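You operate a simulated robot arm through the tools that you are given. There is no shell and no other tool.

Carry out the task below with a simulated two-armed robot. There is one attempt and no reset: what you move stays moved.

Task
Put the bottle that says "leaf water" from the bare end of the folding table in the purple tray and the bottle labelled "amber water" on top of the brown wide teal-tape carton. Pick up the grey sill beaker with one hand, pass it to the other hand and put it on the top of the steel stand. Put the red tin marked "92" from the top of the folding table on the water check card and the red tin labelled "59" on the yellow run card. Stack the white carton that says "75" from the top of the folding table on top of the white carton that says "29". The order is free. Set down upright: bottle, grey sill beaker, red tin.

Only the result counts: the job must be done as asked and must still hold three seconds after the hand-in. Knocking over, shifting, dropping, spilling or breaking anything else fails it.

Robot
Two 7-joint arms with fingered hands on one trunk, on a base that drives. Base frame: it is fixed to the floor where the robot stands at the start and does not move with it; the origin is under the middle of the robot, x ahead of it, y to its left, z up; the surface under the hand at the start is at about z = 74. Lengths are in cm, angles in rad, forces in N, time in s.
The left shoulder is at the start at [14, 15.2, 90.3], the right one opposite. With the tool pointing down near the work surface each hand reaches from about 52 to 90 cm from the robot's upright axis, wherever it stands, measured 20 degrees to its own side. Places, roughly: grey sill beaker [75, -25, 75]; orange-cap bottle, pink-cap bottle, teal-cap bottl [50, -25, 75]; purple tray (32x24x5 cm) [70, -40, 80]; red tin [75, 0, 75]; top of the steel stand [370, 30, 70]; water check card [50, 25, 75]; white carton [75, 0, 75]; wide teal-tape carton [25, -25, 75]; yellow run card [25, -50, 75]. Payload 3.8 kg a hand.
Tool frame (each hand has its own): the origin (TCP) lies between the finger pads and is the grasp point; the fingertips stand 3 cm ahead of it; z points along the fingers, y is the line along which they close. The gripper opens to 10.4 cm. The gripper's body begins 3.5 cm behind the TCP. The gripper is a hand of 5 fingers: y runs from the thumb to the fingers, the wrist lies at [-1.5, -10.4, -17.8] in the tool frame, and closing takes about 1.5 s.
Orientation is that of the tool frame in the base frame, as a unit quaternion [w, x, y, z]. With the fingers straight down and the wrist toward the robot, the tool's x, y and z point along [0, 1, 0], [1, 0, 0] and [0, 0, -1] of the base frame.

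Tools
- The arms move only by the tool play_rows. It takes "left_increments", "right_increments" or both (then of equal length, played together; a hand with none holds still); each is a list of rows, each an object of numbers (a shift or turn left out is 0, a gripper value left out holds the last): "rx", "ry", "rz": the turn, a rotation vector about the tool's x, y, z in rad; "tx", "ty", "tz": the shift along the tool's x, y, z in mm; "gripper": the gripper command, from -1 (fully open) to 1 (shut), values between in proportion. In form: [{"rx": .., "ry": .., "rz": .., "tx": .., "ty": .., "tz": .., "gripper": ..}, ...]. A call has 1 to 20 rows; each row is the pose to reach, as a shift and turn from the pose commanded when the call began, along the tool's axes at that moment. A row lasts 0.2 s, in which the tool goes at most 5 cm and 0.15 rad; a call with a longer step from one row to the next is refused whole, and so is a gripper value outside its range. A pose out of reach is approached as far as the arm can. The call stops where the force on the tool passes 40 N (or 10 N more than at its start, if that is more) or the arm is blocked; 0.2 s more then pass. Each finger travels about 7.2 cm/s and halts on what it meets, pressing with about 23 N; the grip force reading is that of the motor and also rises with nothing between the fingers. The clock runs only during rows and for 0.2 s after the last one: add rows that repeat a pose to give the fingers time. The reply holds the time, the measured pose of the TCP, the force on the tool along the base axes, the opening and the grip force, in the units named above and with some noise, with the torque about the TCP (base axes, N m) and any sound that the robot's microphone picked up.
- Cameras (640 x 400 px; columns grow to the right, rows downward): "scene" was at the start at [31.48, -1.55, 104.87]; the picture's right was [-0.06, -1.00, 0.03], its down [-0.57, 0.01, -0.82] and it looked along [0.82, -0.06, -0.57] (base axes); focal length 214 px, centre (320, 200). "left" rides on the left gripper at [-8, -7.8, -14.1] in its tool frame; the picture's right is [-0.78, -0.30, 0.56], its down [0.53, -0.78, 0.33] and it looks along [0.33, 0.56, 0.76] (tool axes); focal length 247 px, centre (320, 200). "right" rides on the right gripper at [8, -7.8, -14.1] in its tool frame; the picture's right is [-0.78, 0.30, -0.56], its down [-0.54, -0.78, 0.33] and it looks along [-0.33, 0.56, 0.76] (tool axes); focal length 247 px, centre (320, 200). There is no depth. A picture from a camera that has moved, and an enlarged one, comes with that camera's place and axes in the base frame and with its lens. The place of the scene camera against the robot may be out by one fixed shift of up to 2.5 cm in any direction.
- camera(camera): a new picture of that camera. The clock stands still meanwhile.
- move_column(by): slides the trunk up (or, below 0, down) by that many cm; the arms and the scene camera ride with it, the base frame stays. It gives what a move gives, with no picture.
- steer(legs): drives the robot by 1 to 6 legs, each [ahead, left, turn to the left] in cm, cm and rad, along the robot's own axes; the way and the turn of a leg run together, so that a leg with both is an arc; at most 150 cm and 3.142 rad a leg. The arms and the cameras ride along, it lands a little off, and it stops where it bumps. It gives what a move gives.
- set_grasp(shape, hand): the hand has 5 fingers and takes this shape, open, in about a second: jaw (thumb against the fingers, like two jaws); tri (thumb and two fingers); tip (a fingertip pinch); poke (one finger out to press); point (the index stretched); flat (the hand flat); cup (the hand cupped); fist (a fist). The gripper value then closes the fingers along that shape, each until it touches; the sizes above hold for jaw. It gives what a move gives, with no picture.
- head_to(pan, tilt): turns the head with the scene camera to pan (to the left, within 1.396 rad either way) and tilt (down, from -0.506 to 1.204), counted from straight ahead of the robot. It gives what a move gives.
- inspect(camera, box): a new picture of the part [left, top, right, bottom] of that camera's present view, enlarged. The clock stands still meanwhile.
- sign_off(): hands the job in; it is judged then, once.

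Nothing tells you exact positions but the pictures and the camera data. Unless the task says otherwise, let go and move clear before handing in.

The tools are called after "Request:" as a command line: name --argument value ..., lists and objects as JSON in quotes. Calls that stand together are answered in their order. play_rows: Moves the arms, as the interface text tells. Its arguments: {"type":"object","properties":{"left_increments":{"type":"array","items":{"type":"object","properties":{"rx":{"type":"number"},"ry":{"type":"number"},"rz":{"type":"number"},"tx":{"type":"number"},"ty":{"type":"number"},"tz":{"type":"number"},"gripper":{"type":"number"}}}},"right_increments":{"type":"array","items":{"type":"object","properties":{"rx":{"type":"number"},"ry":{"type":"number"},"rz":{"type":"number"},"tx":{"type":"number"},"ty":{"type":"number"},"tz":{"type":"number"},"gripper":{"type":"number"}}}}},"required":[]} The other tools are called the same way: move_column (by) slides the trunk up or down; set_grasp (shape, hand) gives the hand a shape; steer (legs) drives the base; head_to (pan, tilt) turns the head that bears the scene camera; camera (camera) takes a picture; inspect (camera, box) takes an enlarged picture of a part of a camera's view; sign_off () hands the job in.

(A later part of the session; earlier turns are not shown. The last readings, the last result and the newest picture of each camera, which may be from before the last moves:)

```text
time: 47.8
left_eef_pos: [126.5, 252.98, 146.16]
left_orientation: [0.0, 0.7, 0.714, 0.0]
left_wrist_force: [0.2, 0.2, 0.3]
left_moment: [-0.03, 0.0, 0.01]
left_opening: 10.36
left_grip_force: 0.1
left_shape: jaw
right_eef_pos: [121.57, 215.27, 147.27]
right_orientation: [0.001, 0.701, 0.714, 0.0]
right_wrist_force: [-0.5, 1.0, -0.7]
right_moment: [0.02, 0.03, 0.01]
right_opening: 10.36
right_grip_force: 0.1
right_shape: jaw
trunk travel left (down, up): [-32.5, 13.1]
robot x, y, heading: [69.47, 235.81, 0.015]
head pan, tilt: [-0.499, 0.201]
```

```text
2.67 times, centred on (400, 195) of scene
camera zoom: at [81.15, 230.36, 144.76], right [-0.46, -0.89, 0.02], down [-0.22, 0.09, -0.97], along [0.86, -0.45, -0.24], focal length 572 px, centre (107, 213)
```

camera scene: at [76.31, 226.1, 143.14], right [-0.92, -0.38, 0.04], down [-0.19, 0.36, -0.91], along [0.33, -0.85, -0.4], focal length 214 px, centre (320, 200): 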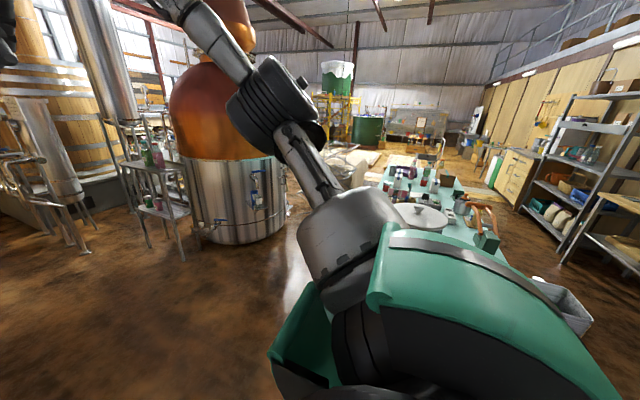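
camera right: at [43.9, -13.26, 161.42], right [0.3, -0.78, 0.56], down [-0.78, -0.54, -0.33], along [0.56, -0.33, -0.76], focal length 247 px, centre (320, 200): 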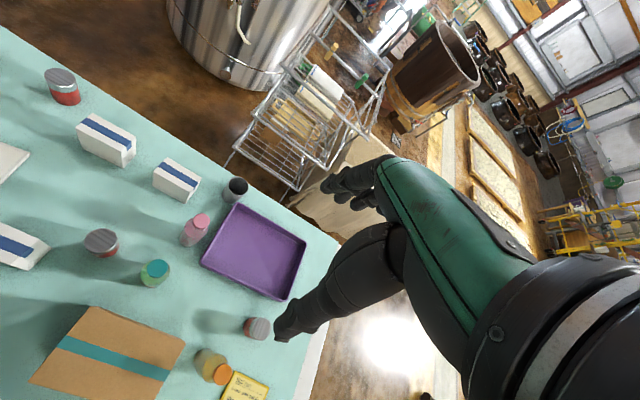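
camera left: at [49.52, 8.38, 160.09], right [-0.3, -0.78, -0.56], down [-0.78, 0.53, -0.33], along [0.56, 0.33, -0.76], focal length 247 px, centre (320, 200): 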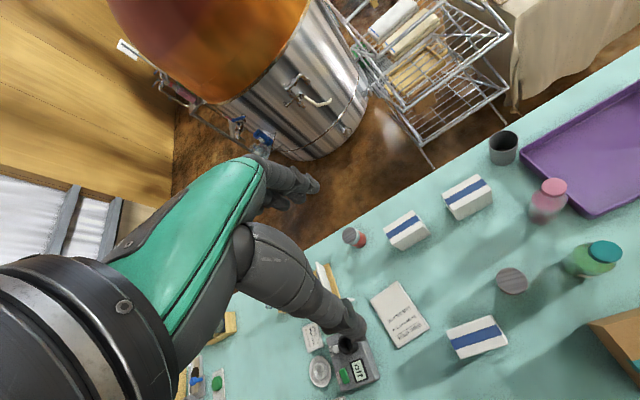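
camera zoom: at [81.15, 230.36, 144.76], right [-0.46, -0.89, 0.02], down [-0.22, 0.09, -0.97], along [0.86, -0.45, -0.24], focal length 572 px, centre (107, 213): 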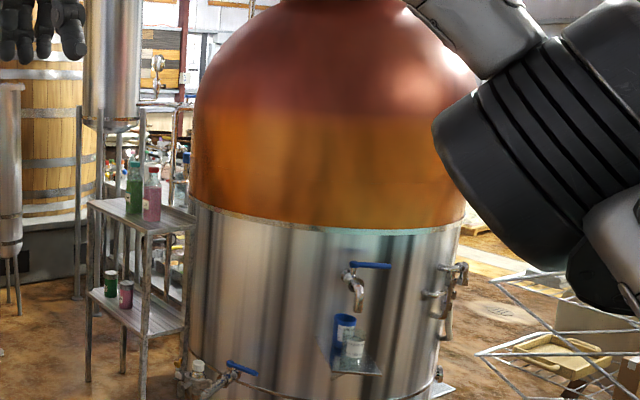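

That shelf stand is at about (280,110), not the wanted place (370,30). I drive forward along the wall side to look behind the still.

Request:
steer --legs '[[140, -20, 0]]'

Request:
head_to --pan -0.9 --tilt 0.3

Request:
camera --camera "scene"

Request:
head_to --pan -0.3 --tilt 0.3

Request:
camera --camera "scene"

```text
time: 54.9
left_eef_pos: [267.78, 234.36, 146.06]
left_orientation: [0.0, 0.705, 0.71, 0.0]
left_wrist_force: [0.5, -0.2, 0.4]
left_moment: [0.01, 0.01, -0.02]
left_opening: 10.36
left_grip_force: 0.0
left_shape: jaw
right_eef_pos: [262.42, 196.74, 147.3]
right_orientation: [0.0, 0.704, 0.71, 0.0]
right_wrist_force: [0.0, -0.4, 0.7]
right_moment: [0.0, -0.02, -0.03]
right_opening: 10.36
right_grip_force: 0.1
right_shape: jaw
trunk travel left (down, up): [-32.5, 13.1]
robot x, y, heading: [210.83, 217.61, 0.005]
head pan, tilt: [-0.499, 0.201]
```

```text
time: 55.7
left_eef_pos: [267.85, 234.24, 146.17]
left_orientation: [0.0, 0.705, 0.709, 0.001]
left_wrist_force: [0.4, -0.1, -0.1]
left_moment: [-0.02, -0.03, 0.0]
left_opening: 10.39
left_grip_force: 0.0
left_shape: jaw
right_eef_pos: [262.41, 196.8, 147.42]
right_orientation: [0.0, 0.704, 0.71, 0.0]
right_wrist_force: [1.9, -0.1, -0.6]
right_moment: [0.0, -0.03, 0.01]
right_opening: 10.35
right_grip_force: 0.0
right_shape: jaw
trunk travel left (down, up): [-32.5, 13.1]
robot x, y, heading: [210.28, 217.5, 0.005]
head pan, tilt: [-0.901, 0.3]
```

```text
taken
camera scene: at [219.76, 209.34, 143.95], right [-0.78, -0.63, 0.04], down [-0.23, 0.23, -0.95], along [0.58, -0.74, -0.32], focal length 214 px, centre (320, 200)
```

scene: 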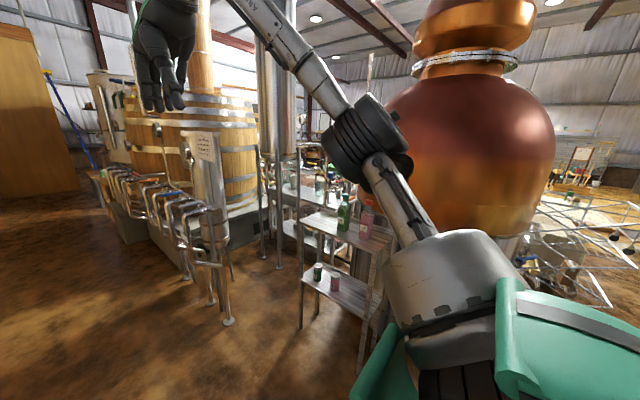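

```text
time: 56.7
left_eef_pos: [267.77, 234.39, 146.08]
left_orientation: [0.0, 0.705, 0.709, 0.0]
left_wrist_force: [-0.3, 0.1, 1.0]
left_moment: [0.01, 0.04, 0.02]
left_opening: 10.35
left_grip_force: 0.1
left_shape: jaw
right_eef_pos: [262.46, 196.69, 147.3]
right_orientation: [0.0, 0.704, 0.71, 0.0]
right_wrist_force: [0.2, 0.0, 0.6]
right_moment: [-0.01, 0.01, -0.03]
right_opening: 10.37
right_grip_force: 0.1
right_shape: jaw
trunk travel left (down, up): [-32.5, 13.1]
robot x, y, heading: [210.77, 217.88, 0.005]
head pan, tilt: [-0.3, 0.3]
```

```text
taken
camera scene: at [222.81, 213.92, 143.8], right [-0.29, -0.96, 0.01], down [-0.33, 0.09, -0.94], along [0.9, -0.28, -0.34], focal length 214 px, centre (320, 200)
```

scene: 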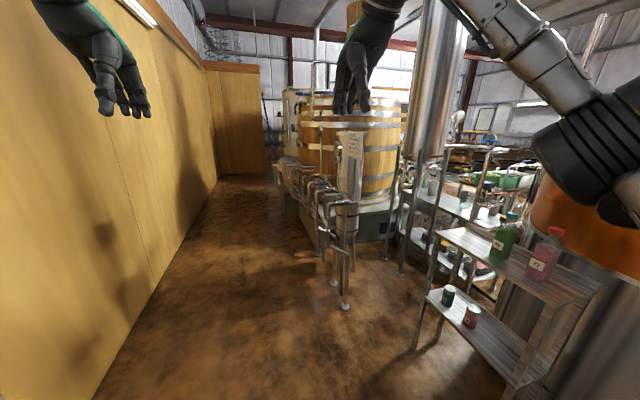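

There is a second shelf stand behind the first. I zoom in on it.

Request:
inspect --camera "scene" --box '[380, 120, 620, 270]'

Request:
head_to --pan -0.9 --tilt 0.3

Request:
inspect --camera "scene" --box '[240, 130, 400, 230]'

```text
2.67 times, centred on (500, 195) of scene
camera zoom: at [222.81, 213.92, 143.8], right [-0.29, -0.96, 0.01], down [-0.33, 0.09, -0.94], along [0.9, -0.28, -0.34], focal length 572 px, centre (-160, 213)
```

zoom: 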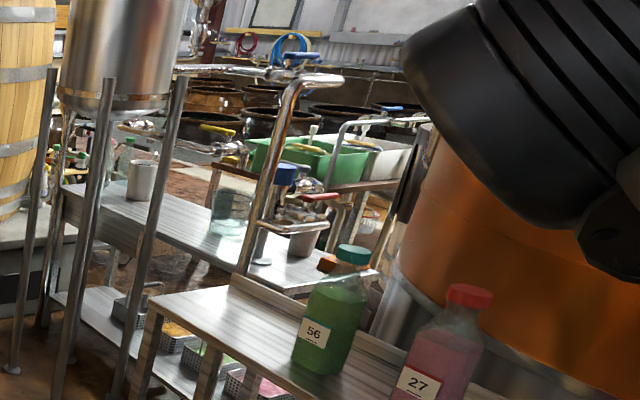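

```text
time: 57.7
left_eef_pos: [267.72, 234.32, 146.07]
left_orientation: [0.0, 0.705, 0.71, 0.0]
left_wrist_force: [0.5, 0.2, -0.9]
left_moment: [0.0, 0.01, 0.01]
left_opening: 10.35
left_grip_force: 0.0
left_shape: jaw
right_eef_pos: [262.47, 196.77, 147.36]
right_orientation: [0.0, 0.705, 0.709, 0.0]
right_wrist_force: [0.3, -1.0, 1.0]
right_moment: [-0.01, -0.01, 0.0]
right_opening: 10.37
right_grip_force: 0.1
right_shape: jaw
trunk travel left (down, up): [-32.5, 13.1]
robot x, y, heading: [210.49, 217.7, 0.003]
head pan, tilt: [-0.901, 0.3]
```

```text
4.00 times, centred on (320, 180) of scene
camera zoom: at [219.74, 209.34, 143.95], right [-0.78, -0.63, 0.04], down [-0.23, 0.23, -0.95], along [0.58, -0.74, -0.32], focal length 858 px, centre (320, 280)
```

zoom: 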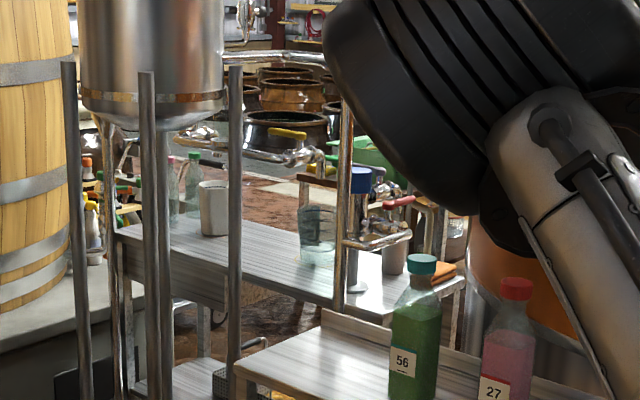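

The wanted steel stand is the long steel bench behind (about x 325–420, y 10–50). I move further to see what surrounds it.

Request:
steer --legs '[[100, 15, 0]]'

Request:
head_to --pan -1.3 --tilt 0.4

Request:
camera --camera "scene"

Request:
head_to --pan -0.8 --tilt 0.4

Request:
camera --camera "scene"

```text
time: 62.9
left_eef_pos: [366.56, 250.07, 146.07]
left_orientation: [0.001, 0.704, 0.711, 0.0]
left_wrist_force: [-0.7, 0.3, 0.0]
left_moment: [-0.01, 0.01, -0.01]
left_opening: 10.38
left_grip_force: 0.1
left_shape: jaw
right_eef_pos: [361.25, 212.39, 147.45]
right_orientation: [0.0, 0.703, 0.711, 0.0]
right_wrist_force: [-0.8, -0.9, 0.2]
right_moment: [-0.02, 0.02, -0.02]
right_opening: 10.37
right_grip_force: 0.1
right_shape: jaw
trunk travel left (down, up): [-32.5, 13.1]
robot x, y, heading: [308.98, 232.78, 0.007]
head pan, tilt: [-0.901, 0.3]
```

```text
time: 63.8
left_eef_pos: [366.61, 250.11, 146.04]
left_orientation: [0.0, 0.703, 0.711, 0.0]
left_wrist_force: [0.0, -0.1, -0.9]
left_moment: [-0.01, -0.01, 0.0]
left_opening: 10.38
left_grip_force: 0.0
left_shape: jaw
right_eef_pos: [361.39, 212.37, 147.19]
right_orientation: [0.0, 0.703, 0.711, 0.0]
right_wrist_force: [-0.3, 0.2, -0.1]
right_moment: [0.01, -0.02, 0.0]
right_opening: 10.33
right_grip_force: 0.1
right_shape: jaw
trunk travel left (down, up): [-32.5, 13.1]
robot x, y, heading: [309.41, 233.23, 0.008]
head pan, tilt: [-1.3, 0.4]
```

```text
taken
camera scene: at [315.39, 223.28, 143.18], right [-0.96, -0.28, 0.05], down [-0.15, 0.37, -0.92], along [0.24, -0.89, -0.4], focal length 214 px, centre (320, 200)
```

scene: 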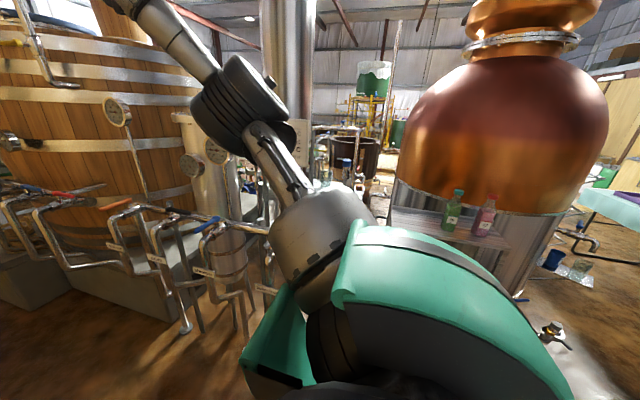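

```text
time: 64.7
left_eef_pos: [366.66, 250.08, 146.1]
left_orientation: [0.0, 0.703, 0.711, 0.0]
left_wrist_force: [-0.5, 0.1, -0.3]
left_moment: [-0.01, 0.02, -0.02]
left_opening: 10.37
left_grip_force: 0.0
left_shape: jaw
right_eef_pos: [361.42, 212.48, 147.35]
right_orientation: [0.001, 0.704, 0.711, -0.001]
right_wrist_force: [0.7, -0.8, -0.3]
right_moment: [-0.02, -0.03, 0.02]
right_opening: 10.39
right_grip_force: 0.1
right_shape: jaw
trunk travel left (down, up): [-32.5, 13.1]
robot x, y, heading: [309.83, 233.16, 0.011]
head pan, tilt: [-0.799, 0.4]
```

```text
taken
camera scene: at [319.3, 225.6, 142.99], right [-0.71, -0.7, 0.03], down [-0.32, 0.28, -0.91], along [0.63, -0.65, -0.42], focal length 214 px, centre (320, 200)
```

scene: 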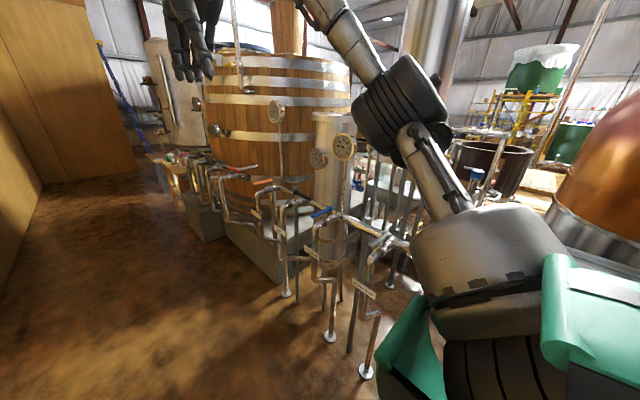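

I turn the robot toward the stand to see it unobstructed.

Request:
steer --legs '[[0, 0, -1.4]]'

Request:
head_to --pan 0.2 --tilt 0.3

Request:
camera --camera "scene"

Request:
inspect --camera "scene" --box '[200, 100, 440, 250]'

Request:
camera --camera "right"

Request:
camera --camera "left"

```text
time: 68.5
left_eef_pos: [337.87, 180.65, 146.08]
left_orientation: [0.0, 0.994, 0.108, 0.0]
left_wrist_force: [0.1, -0.1, 0.1]
left_moment: [0.01, 0.0, 0.0]
left_opening: 10.33
left_grip_force: 0.1
left_shape: jaw
right_eef_pos: [299.88, 178.22, 147.39]
right_orientation: [0.0, 0.994, 0.108, -0.001]
right_wrist_force: [0.3, -0.9, 0.0]
right_moment: [0.0, -0.02, 0.0]
right_opening: 10.37
right_grip_force: 0.1
right_shape: jaw
trunk travel left (down, up): [-32.5, 13.1]
robot x, y, heading: [309.26, 233.01, -1.351]
head pan, tilt: [-0.799, 0.4]
```

```text
time: 69.8
left_eef_pos: [337.91, 180.57, 146.05]
left_orientation: [0.0, 0.994, 0.107, 0.0]
left_wrist_force: [-0.3, -0.4, -0.4]
left_moment: [0.05, 0.03, -0.02]
left_opening: 10.39
left_grip_force: 0.1
left_shape: jaw
right_eef_pos: [299.87, 177.99, 147.23]
right_orientation: [0.0, 0.994, 0.108, 0.0]
right_wrist_force: [0.3, 0.6, -0.7]
right_moment: [-0.03, 0.04, 0.0]
right_opening: 10.38
right_grip_force: 0.1
right_shape: jaw
trunk travel left (down, up): [-32.5, 13.1]
robot x, y, heading: [309.33, 232.82, -1.352]
head pan, tilt: [0.201, 0.3]
```

```text
taken
camera scene: at [314.85, 221.44, 143.79], right [-0.91, -0.4, -0.01], down [-0.13, 0.31, -0.94], along [0.38, -0.86, -0.34], focal length 214 px, centre (320, 200)
```

scene: 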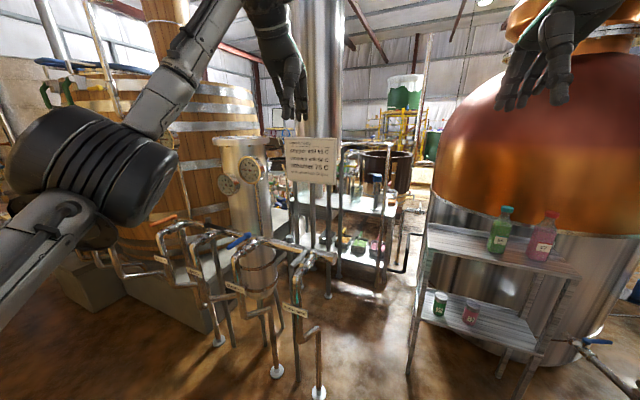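

```text
2.67 times, centred on (320, 175) of scene
camera zoom: at [314.85, 221.44, 143.79], right [-0.91, -0.4, -0.01], down [-0.13, 0.31, -0.94], along [0.38, -0.86, -0.34], focal length 572 px, centre (320, 267)
```

zoom: 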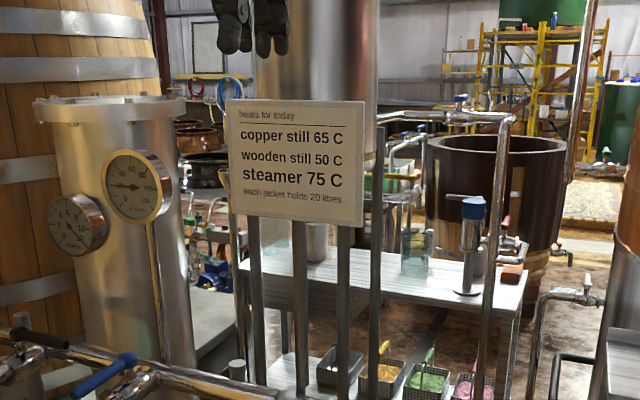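

```text
taken
camera right: at [305.96, 187.4, 161.43], right [-0.69, -0.46, 0.56], down [-0.69, 0.64, -0.33], along [-0.21, -0.61, -0.76], focal length 247 px, centre (320, 200)
```

right: 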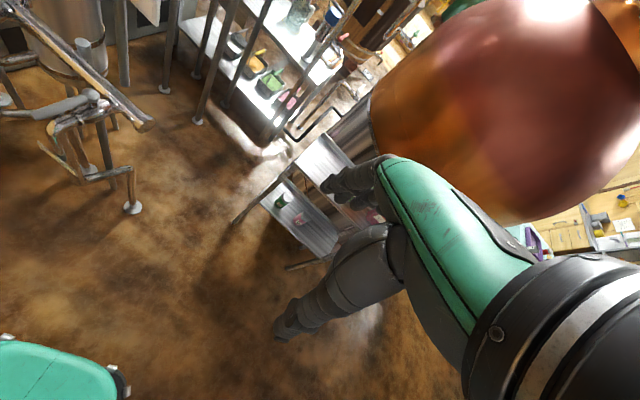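

```text
taken
camera left: at [328.25, 186.51, 160.11], right [-0.82, 0.12, -0.56], down [0.36, 0.87, -0.33], along [0.45, -0.47, -0.76], focal length 247 px, centre (320, 200)
```

left: 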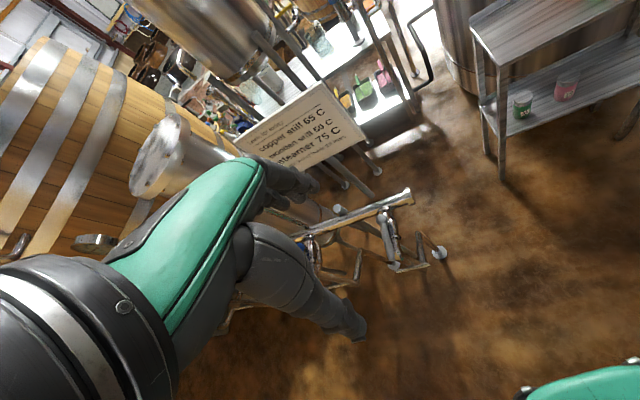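

I zoom with the wrist cameras onto the stand top.

Request:
inspect --camera "left" --box '[220, 0, 460, 150]'

Request:
inspect --camera "right" --box '[160, 0, 400, 150]'

Request:
inspect --camera "scene" --box '[270, 120, 450, 320]'

```text
2.67 times, centred on (340, 75) of left
camera zoom: at [328.25, 186.51, 160.11], right [-0.82, 0.12, -0.56], down [0.36, 0.87, -0.33], along [0.45, -0.47, -0.76], focal length 659 px, centre (267, 533)
```

zoom: 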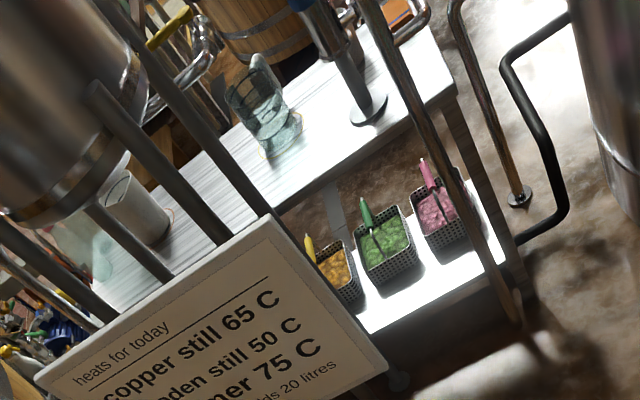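

```text
2.67 times, centred on (280, 75) of right
camera zoom: at [305.96, 187.4, 161.43], right [-0.69, -0.46, 0.56], down [-0.69, 0.64, -0.33], along [-0.21, -0.61, -0.76], focal length 659 px, centre (427, 533)
```

zoom: 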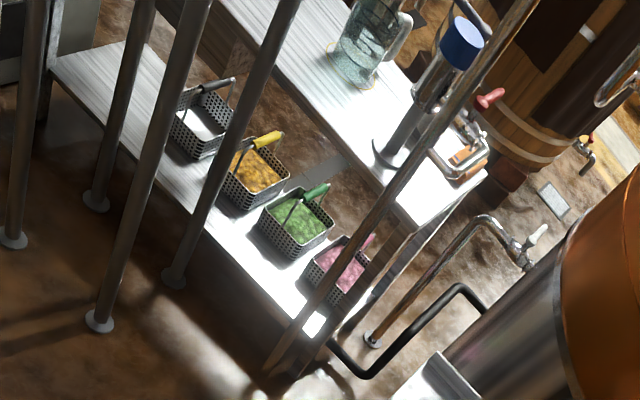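

```text
2.00 times, centred on (360, 220) of scene
camera zoom: at [314.85, 221.44, 143.79], right [-0.91, -0.4, -0.01], down [-0.13, 0.31, -0.94], along [0.38, -0.86, -0.34], focal length 429 px, centre (240, 160)
```

zoom: 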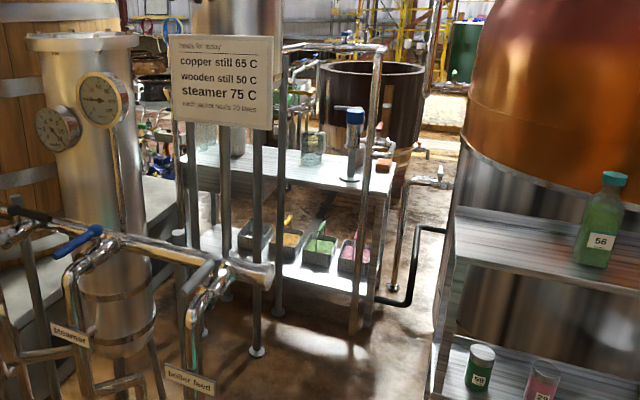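

The stand's left side is closed in by pipes and a vessel on legs; I will examine its other side later. First I go to the back side of the folding table to read the hidden labels.

Request:
steer --legs '[[-14, -145, 0], [0, 0, -1.79]]'

Request:
head_to --pan 0.7 --tilt 0.5

Request:
camera --camera "scene"

Request:
head_to --pan 1.39 --tilt 0.5

Request:
camera --camera "scene"

```text
time: 81.3
left_eef_pos: [107.88, 203.62, 146.0]
left_orientation: [0.0, -0.696, 0.718, 0.001]
left_wrist_force: [0.6, -0.6, -0.4]
left_moment: [0.0, -0.03, -0.01]
left_opening: 10.39
left_grip_force: 0.1
left_shape: jaw
right_eef_pos: [114.67, 240.95, 147.34]
right_orientation: [0.0, -0.697, 0.717, 0.0]
right_wrist_force: [0.1, 0.9, 0.5]
right_moment: [0.02, 0.01, 0.03]
right_opening: 10.35
right_grip_force: 0.0
right_shape: jaw
trunk travel left (down, up): [-32.5, 13.1]
robot x, y, heading: [165.75, 218.04, 3.114]
head pan, tilt: [0.201, 0.3]
```

```text
time: 82.2
left_eef_pos: [107.89, 203.69, 146.11]
left_orientation: [0.001, -0.697, 0.717, 0.0]
left_wrist_force: [-0.5, 0.2, -0.1]
left_moment: [-0.02, -0.04, 0.0]
left_opening: 10.35
left_grip_force: 0.0
left_shape: jaw
right_eef_pos: [114.69, 241.18, 147.29]
right_orientation: [0.0, -0.696, 0.718, 0.0]
right_wrist_force: [0.3, -0.1, 0.4]
right_moment: [0.01, 0.04, 0.02]
right_opening: 10.36
right_grip_force: 0.0
right_shape: jaw
trunk travel left (down, up): [-32.5, 13.1]
robot x, y, heading: [165.83, 218.34, 3.11]
head pan, tilt: [0.7, 0.499]
```

```text
taken
camera scene: at [157.44, 211.69, 142.06], right [-0.62, 0.78, -0.03], down [0.42, 0.3, -0.86], along [-0.67, -0.55, -0.51], focal length 214 px, centre (320, 200)
```

scene: 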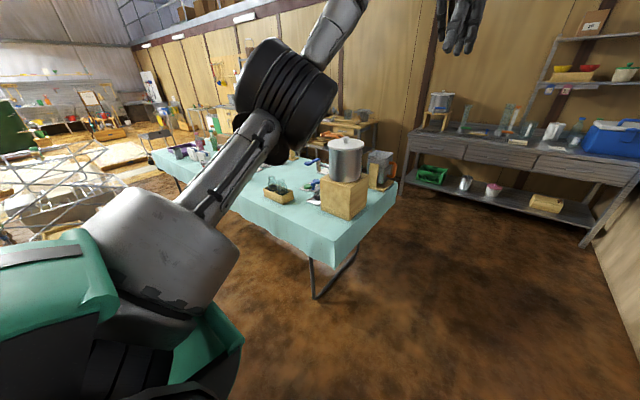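

```text
time: 83.2
left_eef_pos: [107.87, 203.62, 146.19]
left_orientation: [0.0, -0.696, 0.718, 0.0]
left_wrist_force: [-0.3, 0.4, 0.1]
left_moment: [0.01, 0.02, 0.04]
left_opening: 10.35
left_grip_force: 0.1
left_shape: jaw
right_eef_pos: [114.6, 241.01, 147.31]
right_orientation: [0.0, -0.697, 0.717, 0.001]
right_wrist_force: [-0.1, -0.6, 0.5]
right_moment: [0.02, 0.0, 0.02]
right_opening: 10.38
right_grip_force: 0.1
right_shape: jaw
trunk travel left (down, up): [-32.5, 13.1]
robot x, y, heading: [165.72, 217.8, 3.109]
head pan, tilt: [1.389, 0.499]
```

```text
taken
camera scene: at [162.66, 208.45, 142.31], right [-0.98, 0.21, -0.05], down [0.14, 0.47, -0.87], along [-0.16, -0.86, -0.49], focal length 214 px, centre (320, 200)
```

scene: 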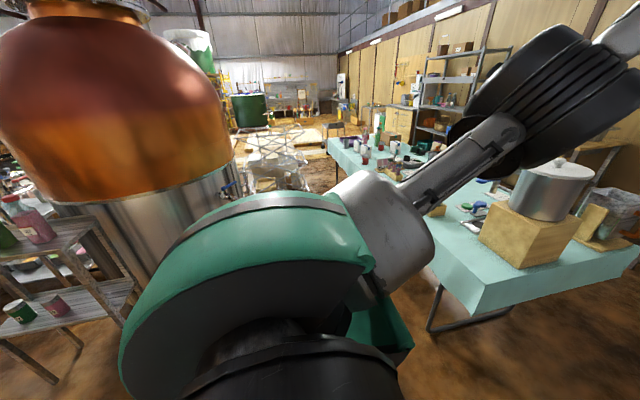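

The corridor between table and still is open. I slide sideways into it in steps.

Request:
steer --legs '[[0, 0, 0.03], [16, 110, 0]]'

Request:
head_to --pan 0.6 --tilt 0.5

Request:
camera --camera "scene"

Request:
inspect --camera "left" --box '[0, 0, 640, 400]'

```text
time: 89.3
left_eef_pos: [93.28, 92.75, 146.15]
left_orientation: [0.0, 0.709, -0.705, 0.0]
left_wrist_force: [0.5, 0.6, 0.7]
left_moment: [0.0, -0.01, -0.04]
left_opening: 10.38
left_grip_force: 0.0
left_shape: jaw
right_eef_pos: [98.72, 130.41, 147.32]
right_orientation: [-0.001, 0.709, -0.705, 0.0]
right_wrist_force: [-0.2, 0.3, -0.1]
right_moment: [-0.02, 0.0, -0.01]
right_opening: 10.35
right_grip_force: 0.0
right_shape: jaw
trunk travel left (down, up): [-32.5, 13.1]
robot x, y, heading: [150.65, 109.59, -3.137]
head pan, tilt: [1.389, 0.499]
```

```text
time: 90.4
left_eef_pos: [93.21, 92.65, 146.07]
left_orientation: [-0.001, 0.708, -0.706, 0.0]
left_wrist_force: [-0.1, -0.9, 0.5]
left_moment: [-0.01, -0.01, 0.01]
left_opening: 10.37
left_grip_force: 0.0
left_shape: jaw
right_eef_pos: [98.69, 130.4, 147.26]
right_orientation: [0.0, 0.709, -0.705, 0.001]
right_wrist_force: [-0.7, -0.4, -0.6]
right_moment: [-0.01, 0.02, -0.02]
right_opening: 10.39
right_grip_force: 0.2
right_shape: jaw
trunk travel left (down, up): [-32.5, 13.1]
robot x, y, heading: [150.39, 108.93, -3.142]
head pan, tilt: [0.6, 0.499]
```

```text
taken
camera scene: at [141.9, 103.13, 142.03], right [-0.57, 0.82, -0.03], down [0.43, 0.27, -0.86], along [-0.7, -0.5, -0.51], focal length 214 px, centre (320, 200)
```

scene: 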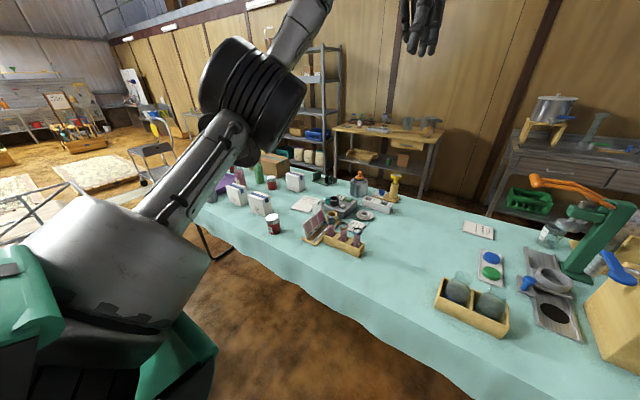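

```text
1.00 times, centred on (320, 200) of left (not enlarged: the box is as wide or as high as the picture)
camera zoom: at [100.83, 100.72, 160.12], right [0.29, 0.78, -0.56], down [0.78, -0.53, -0.33], along [-0.55, -0.34, -0.76], focal length 247 px, centre (320, 200)
```

zoom: 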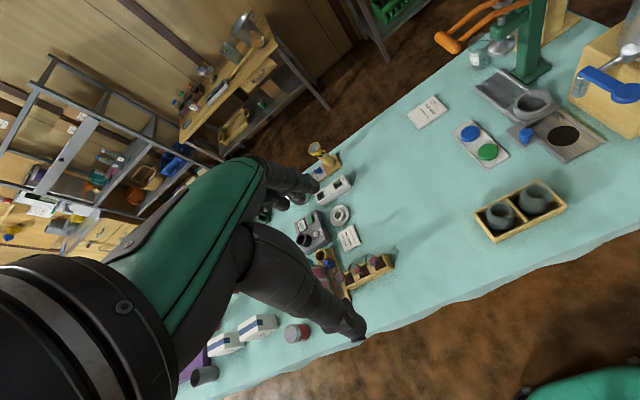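

Request:
inspect --camera "scene" --box '[180, 140, 340, 250]'

Request:
inspect --camera "left" --box '[170, 300, 350, 400]'

```text
3.64 times, centred on (260, 195) of scene
camera zoom: at [141.9, 103.13, 142.03], right [-0.57, 0.82, -0.03], down [0.43, 0.27, -0.86], along [-0.7, -0.5, -0.51], focal length 780 px, centre (538, 218)
```

zoom: 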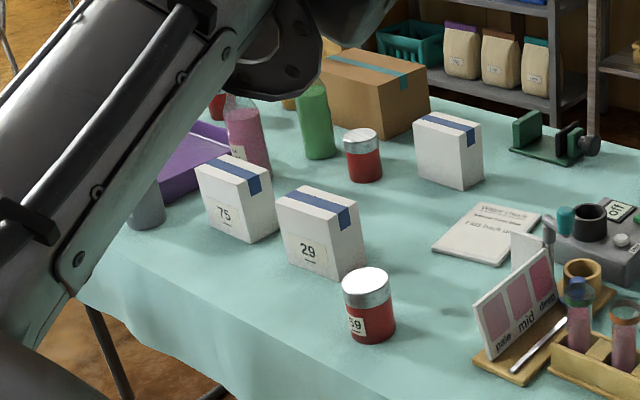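

```text
3.56 times, centred on (260, 350) of left
camera zoom: at [100.83, 100.72, 160.12], right [0.29, 0.78, -0.56], down [0.78, -0.53, -0.33], along [-0.55, -0.34, -0.76], focal length 878 px, centre (533, -333)
```

zoom: 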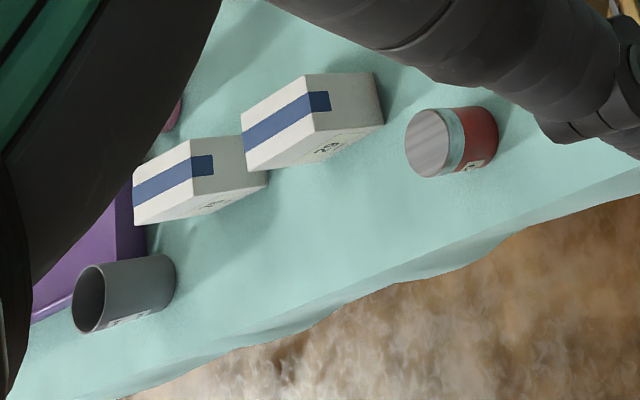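

Labels read: right carton "75", left carton "29", far tin "59" (so the tin by the amber bottle should be "92"). I look down to gauge my own base size and clearance.

Request:
head_to --pan 0.0 --tilt 1.2

Request:
camera --camera "scene"

Request:
head_to --pan 1.2 --tilt 1.2

Request:
camera --camera "scene"

```text
time: 91.5
left_eef_pos: [93.09, 92.64, 146.11]
left_orientation: [0.0, 0.709, -0.706, 0.001]
left_wrist_force: [0.2, 0.0, -0.6]
left_moment: [0.0, -0.03, 0.0]
left_opening: 10.38
left_grip_force: 0.1
left_shape: jaw
right_eef_pos: [98.8, 130.37, 147.28]
right_orientation: [0.0, 0.709, -0.706, 0.0]
right_wrist_force: [0.3, -0.9, -0.1]
right_moment: [0.01, 0.03, 0.02]
right_opening: 10.35
right_grip_force: 0.0
right_shape: jaw
trunk travel left (down, up): [-32.5, 13.1]
robot x, y, heading: [150.41, 109.35, -3.134]
head pan, tilt: [0.0, 1.201]
```

```text
taken
camera scene: at [144.04, 108.26, 136.76], right [-0.01, 1.0, 0.0], down [0.95, 0.0, -0.32], along [-0.32, 0.0, -0.95], focal length 214 px, centre (320, 200)
```

scene: 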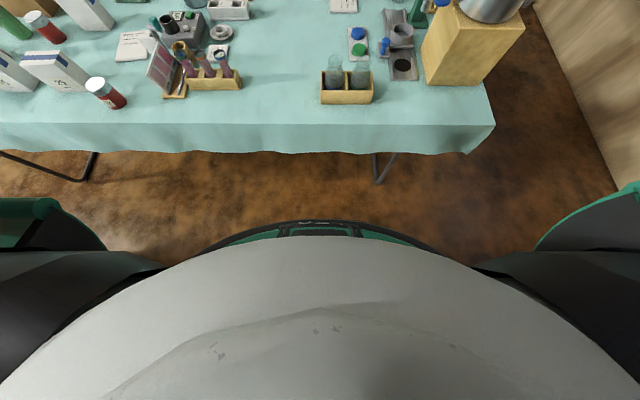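

```text
time: 92.9
left_eef_pos: [93.22, 92.65, 146.01]
left_orientation: [0.0, 0.708, -0.706, 0.0]
left_wrist_force: [0.9, -0.2, -0.2]
left_moment: [-0.01, 0.03, -0.04]
left_opening: 10.36
left_grip_force: 0.1
left_shape: jaw
right_eef_pos: [98.79, 130.34, 147.37]
right_orientation: [0.0, 0.709, -0.705, 0.001]
right_wrist_force: [0.5, 0.2, 0.0]
right_moment: [-0.01, -0.01, -0.01]
right_opening: 10.37
right_grip_force: 0.0
right_shape: jaw
trunk travel left (down, up): [-32.5, 13.1]
robot x, y, heading: [150.32, 109.14, -3.134]
head pan, tilt: [1.201, 1.201]
```

```text
taken
camera scene: at [147.63, 103.07, 136.93], right [-0.93, 0.36, -0.04], down [0.35, 0.87, -0.35], along [-0.09, -0.34, -0.94], focal length 214 px, centre (320, 200)
```

scene: 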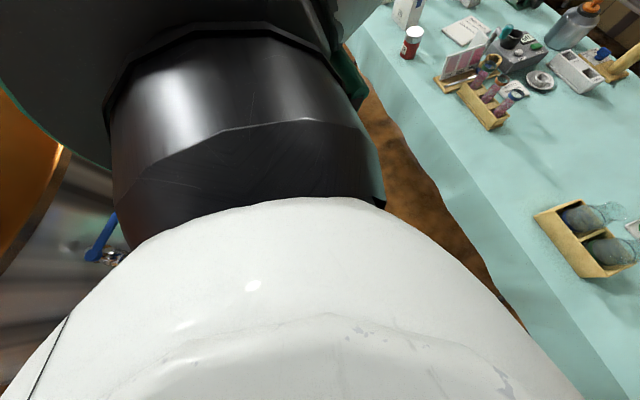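

I want to know my base footprint, so I tilt the right hand back (in free air) so that its camera looks at my base.

Request:
play_rows --right_increments '[{"rx": 0.15}, {"rx": 0.3}, {"rx": 0.45}, {"rx": 0.6}, {"rx": 0.75}, {"rx": 0.9}, {"rx": 1.05}, {"rx": 1.2}]'

Request:
camera --camera "right"

```text
time: 94.7
left_eef_pos: [92.92, 92.44, 145.98]
left_orientation: [-0.002, 0.709, -0.705, 0.001]
left_wrist_force: [0.5, -0.8, 0.0]
left_moment: [0.01, -0.05, 0.01]
left_opening: 10.36
left_grip_force: 0.2
left_shape: jaw
right_eef_pos: [116.1, 122.48, 134.19]
right_orientation: [-0.396, 0.588, -0.586, 0.394]
right_wrist_force: [-0.4, -0.8, 0.1]
right_moment: [-0.02, -0.03, 0.04]
right_opening: 10.39
right_grip_force: 0.1
right_shape: jaw
right hand out of reach, approached as far as the arm can: row 3, 4, 5, 6, 7, 8
trunk travel left (down, up): [-32.5, 13.1]
robot x, y, heading: [150.49, 109.34, -3.133]
head pan, tilt: [1.201, 1.201]
```

```text
taken
camera right: at [105.87, 114.36, 146.58], right [-0.63, 0.77, -0.06], down [0.6, 0.54, 0.6], along [0.5, 0.34, -0.8], focal length 247 px, centre (320, 200)
```

right: 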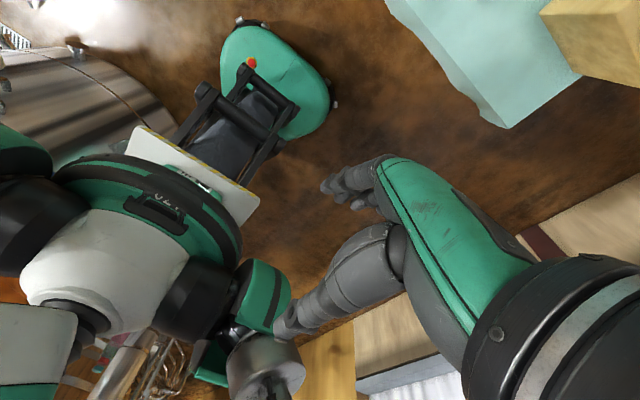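

The base is roughly 50–55 cm wide. I bring the right hand back to straight-down, then move on to the working place behind the table.

Request:
play_rows --right_increments '[{"rx": -0.15}, {"rx": -0.3}, {"rx": -0.45}, {"rx": -0.6}, {"rx": -0.75}, {"rx": -0.9}, {"rx": -1.05}, {"rx": -1.2}, {"rx": -1.2}]'

Request:
head_to --pan 1.0 --tilt 0.6

Request:
camera --camera "scene"

```text
time: 96.7
left_eef_pos: [93.25, 92.66, 145.99]
left_orientation: [0.0, 0.708, -0.706, 0.0]
left_wrist_force: [0.0, 0.0, 0.3]
left_moment: [0.01, 0.02, -0.01]
left_opening: 10.38
left_grip_force: 0.0
left_shape: jaw
right_eef_pos: [116.56, 122.16, 133.99]
right_orientation: [0.001, 0.708, -0.706, 0.0]
right_wrist_force: [-0.6, 0.2, -0.3]
right_moment: [0.03, -0.01, 0.01]
right_opening: 10.4
right_grip_force: 0.1
right_shape: jaw
trunk travel left (down, up): [-32.5, 13.1]
robot x, y, heading: [150.39, 109.75, -3.136]
head pan, tilt: [1.201, 1.201]
```

```text
time: 97.7
left_eef_pos: [93.26, 92.73, 146.06]
left_orientation: [0.0, 0.71, -0.704, 0.0]
left_wrist_force: [-0.8, -0.1, -0.5]
left_moment: [0.02, -0.04, 0.02]
left_opening: 10.36
left_grip_force: 0.1
left_shape: jaw
right_eef_pos: [116.71, 122.08, 133.95]
right_orientation: [0.0, 0.709, -0.705, 0.0]
right_wrist_force: [0.3, 0.7, 0.4]
right_moment: [0.03, 0.01, 0.0]
right_opening: 10.4
right_grip_force: 0.1
right_shape: jaw
trunk travel left (down, up): [-32.5, 13.1]
robot x, y, heading: [150.42, 109.57, -3.136]
head pan, tilt: [1.0, 0.6]
```

```text
taken
camera scene: at [144.69, 100.83, 141.25], right [-0.84, 0.54, -0.04], down [0.34, 0.48, -0.81], along [-0.42, -0.7, -0.59], focal length 214 px, centre (320, 200)
```

scene: 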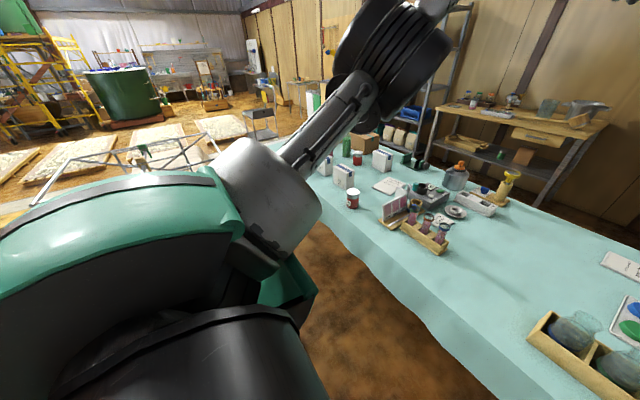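

Right hand is back to vertical. I drive to a stance diagonal to the cartons and beaker, staying clear of the wire rack.

Request:
steer --legs '[[25, 51, 0], [0, 0, 0.86]]'

Request:
head_to --pan 0.0 --tilt 0.7

Request:
camera --camera "scene"

Request:
camera --camera "left"

Request:
camera --camera "right"

```text
time: 103.1
left_eef_pos: [100.75, 3.61, 146.08]
left_orientation: [0.0, 0.937, -0.348, 0.0]
left_wrist_force: [0.2, 0.4, 0.1]
left_moment: [0.0, -0.02, 0.01]
left_opening: 10.36
left_grip_force: 0.1
left_shape: jaw
right_eef_pos: [93.95, 40.61, 133.94]
right_orientation: [0.0, 0.937, -0.348, 0.0]
right_wrist_force: [0.5, -0.1, -0.3]
right_moment: [0.0, 0.03, 0.02]
right_opening: 10.39
right_grip_force: 0.0
right_shape: jaw
trunk travel left (down, up): [-32.5, 13.1]
robot x, y, heading: [126.12, 57.79, -2.279]
head pan, tilt: [1.0, 0.6]
```

```text
time: 104.4
left_eef_pos: [100.67, 3.57, 145.99]
left_orientation: [0.0, 0.937, -0.349, 0.0]
left_wrist_force: [-0.4, -0.2, 0.0]
left_moment: [-0.01, -0.02, 0.0]
left_opening: 10.36
left_grip_force: 0.0
left_shape: jaw
right_eef_pos: [93.88, 40.67, 134.05]
right_orientation: [0.0, 0.937, -0.349, 0.0]
right_wrist_force: [-0.3, -1.3, -0.6]
right_moment: [0.02, -0.01, -0.02]
right_opening: 10.4
right_grip_force: 0.0
right_shape: jaw
trunk travel left (down, up): [-32.5, 13.1]
robot x, y, heading: [125.61, 57.43, -2.285]
head pan, tilt: [0.0, 0.7]
```

```text
taken
camera scene: at [120.01, 48.73, 140.21], right [-0.76, 0.65, 0.0], down [0.44, 0.51, -0.73], along [-0.48, -0.56, -0.68], focal length 214 px, centre (320, 200)
```

scene: 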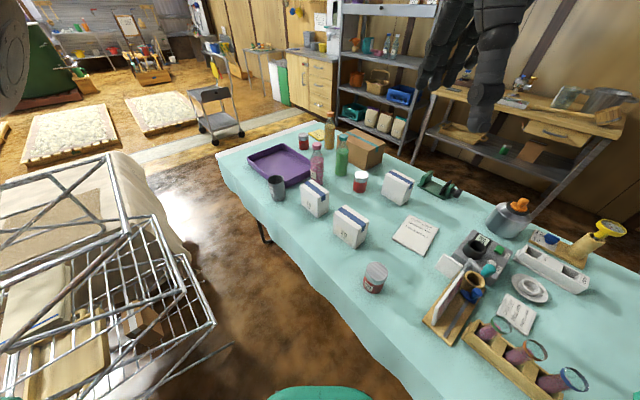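

```text
taken
camera left: at [99.66, 14.73, 160.12], right [-0.39, 0.73, -0.56], down [0.91, 0.24, -0.33], along [-0.11, -0.64, -0.76], focal length 247 px, centre (320, 200)
```

left: 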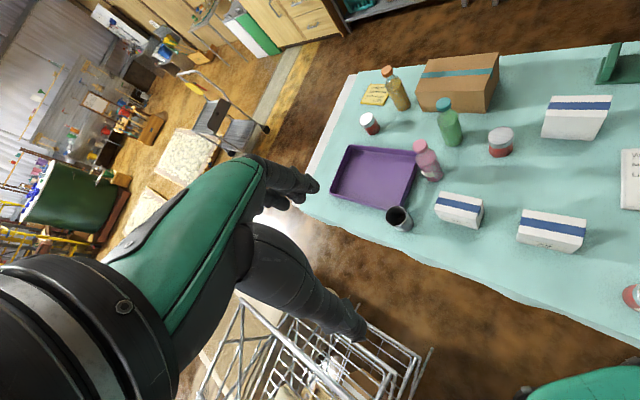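

```text
taken
camera right: at [105.02, 41.32, 148.1], right [-0.78, 0.28, 0.56], down [0.1, 0.94, -0.33], along [-0.62, -0.2, -0.76], focal length 247 px, centre (320, 200)
```

right: 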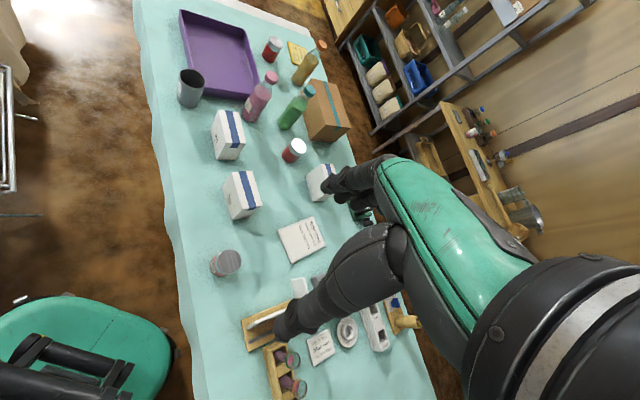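

I zoom in on the cartons and the beaker with both wrist cameras to locate them accurately.

Request:
inspect --camera "left" --box '[360, 130, 640, 305]'

Request:
inspect --camera "right" --box '[140, 40, 380, 290]'

Request:
inspect --camera "scene" --box '[240, 120, 480, 300]'

```text
2.29 times, centred on (500, 218) of left
camera zoom: at [99.66, 14.73, 160.12], right [-0.39, 0.73, -0.56], down [0.91, 0.24, -0.33], along [-0.11, -0.64, -0.76], focal length 564 px, centre (-91, 160)
```

zoom: 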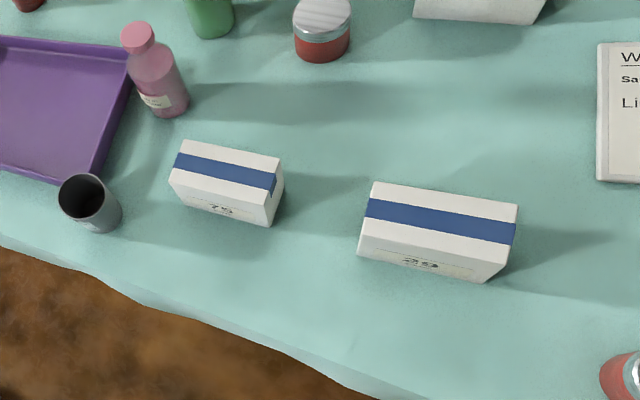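

```text
1.60 times, centred on (260, 165) of right
camera zoom: at [105.02, 41.32, 148.1], right [-0.78, 0.28, 0.56], down [0.1, 0.94, -0.33], along [-0.62, -0.2, -0.76], focal length 395 px, centre (416, 256)
```

zoom: 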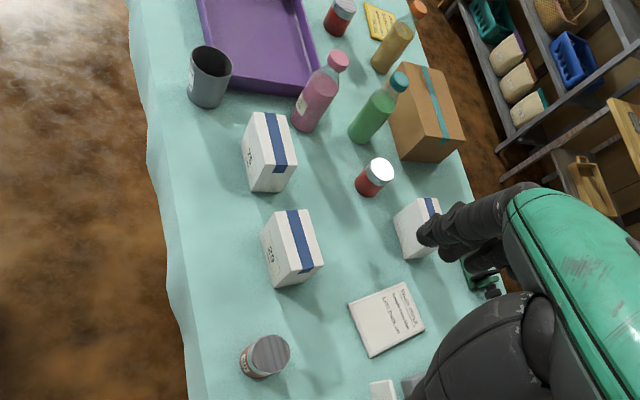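

```text
2.22 times, centred on (360, 210) of scene
camera zoom: at [120.01, 48.73, 140.21], right [-0.76, 0.65, 0.0], down [0.44, 0.51, -0.73], along [-0.48, -0.56, -0.68], focal length 477 px, centre (231, 178)
```

zoom: 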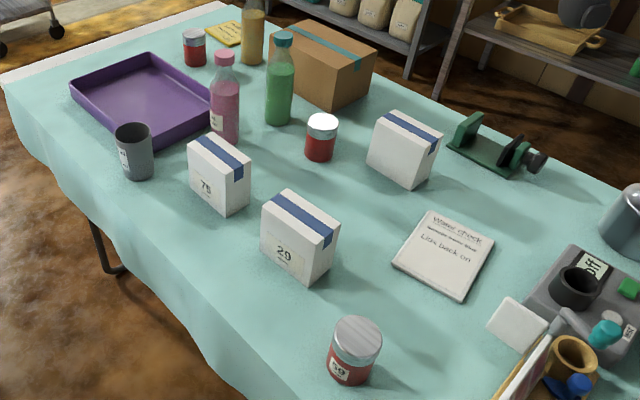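

Request:
inspect --camera "left" --box '[380, 180, 500, 255]'

Request:
inspect --camera "left" --box '[500, 190, 620, 265]'

Request:
inspect --camera "right" --box '[165, 60, 285, 135]'

Request:
inspect --camera "right" --box '[190, 100, 310, 230]'

```text
5.33 times, centred on (440, 218) of left
camera zoom: at [99.66, 14.73, 160.12], right [-0.39, 0.73, -0.56], down [0.91, 0.24, -0.33], along [-0.11, -0.64, -0.76], focal length 1317 px, centre (-320, 107)
```

zoom: 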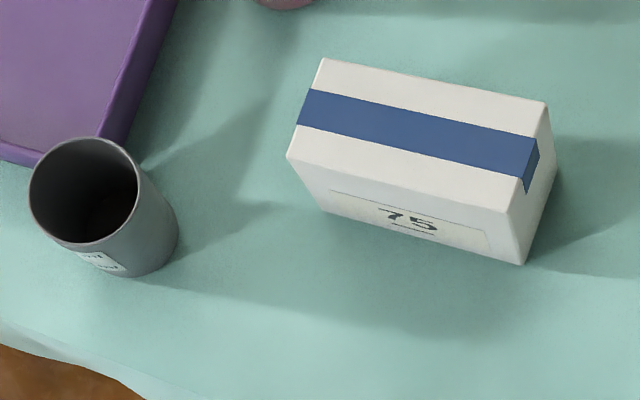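

```text
5.33 times, centred on (560, 228) of left
camera zoom: at [99.66, 14.73, 160.12], right [-0.39, 0.73, -0.56], down [0.91, 0.24, -0.33], along [-0.11, -0.64, -0.76], focal length 1317 px, centre (-960, 53)
```

zoom: 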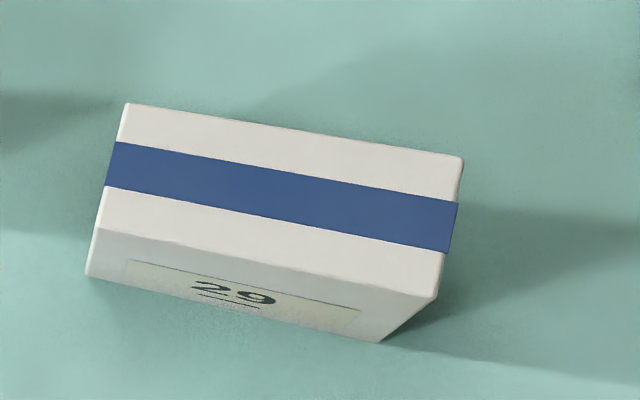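

```text
5.33 times, centred on (225, 98) of right
camera zoom: at [105.02, 41.32, 148.1], right [-0.78, 0.28, 0.56], down [0.1, 0.94, -0.33], along [-0.62, -0.2, -0.76], focal length 1317 px, centre (827, 747)
```

zoom: 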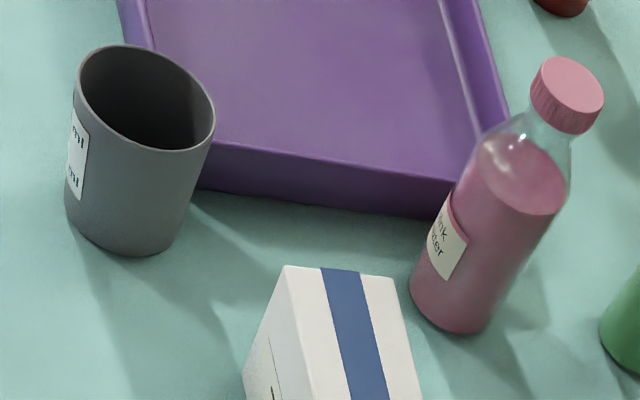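

```text
3.08 times, centred on (250, 165) of right
camera zoom: at [105.02, 41.32, 148.1], right [-0.78, 0.28, 0.56], down [0.1, 0.94, -0.33], along [-0.62, -0.2, -0.76], focal length 760 px, centre (535, 308)
```

zoom: 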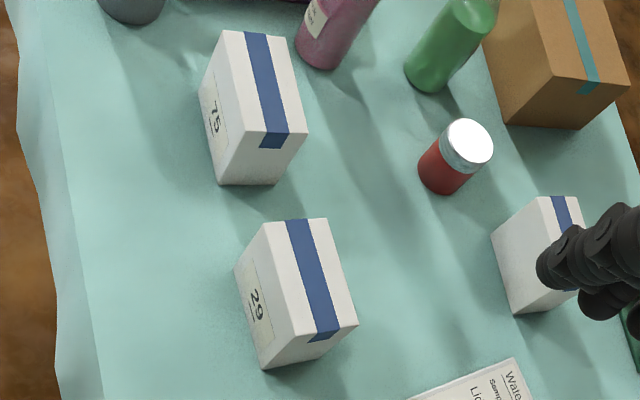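

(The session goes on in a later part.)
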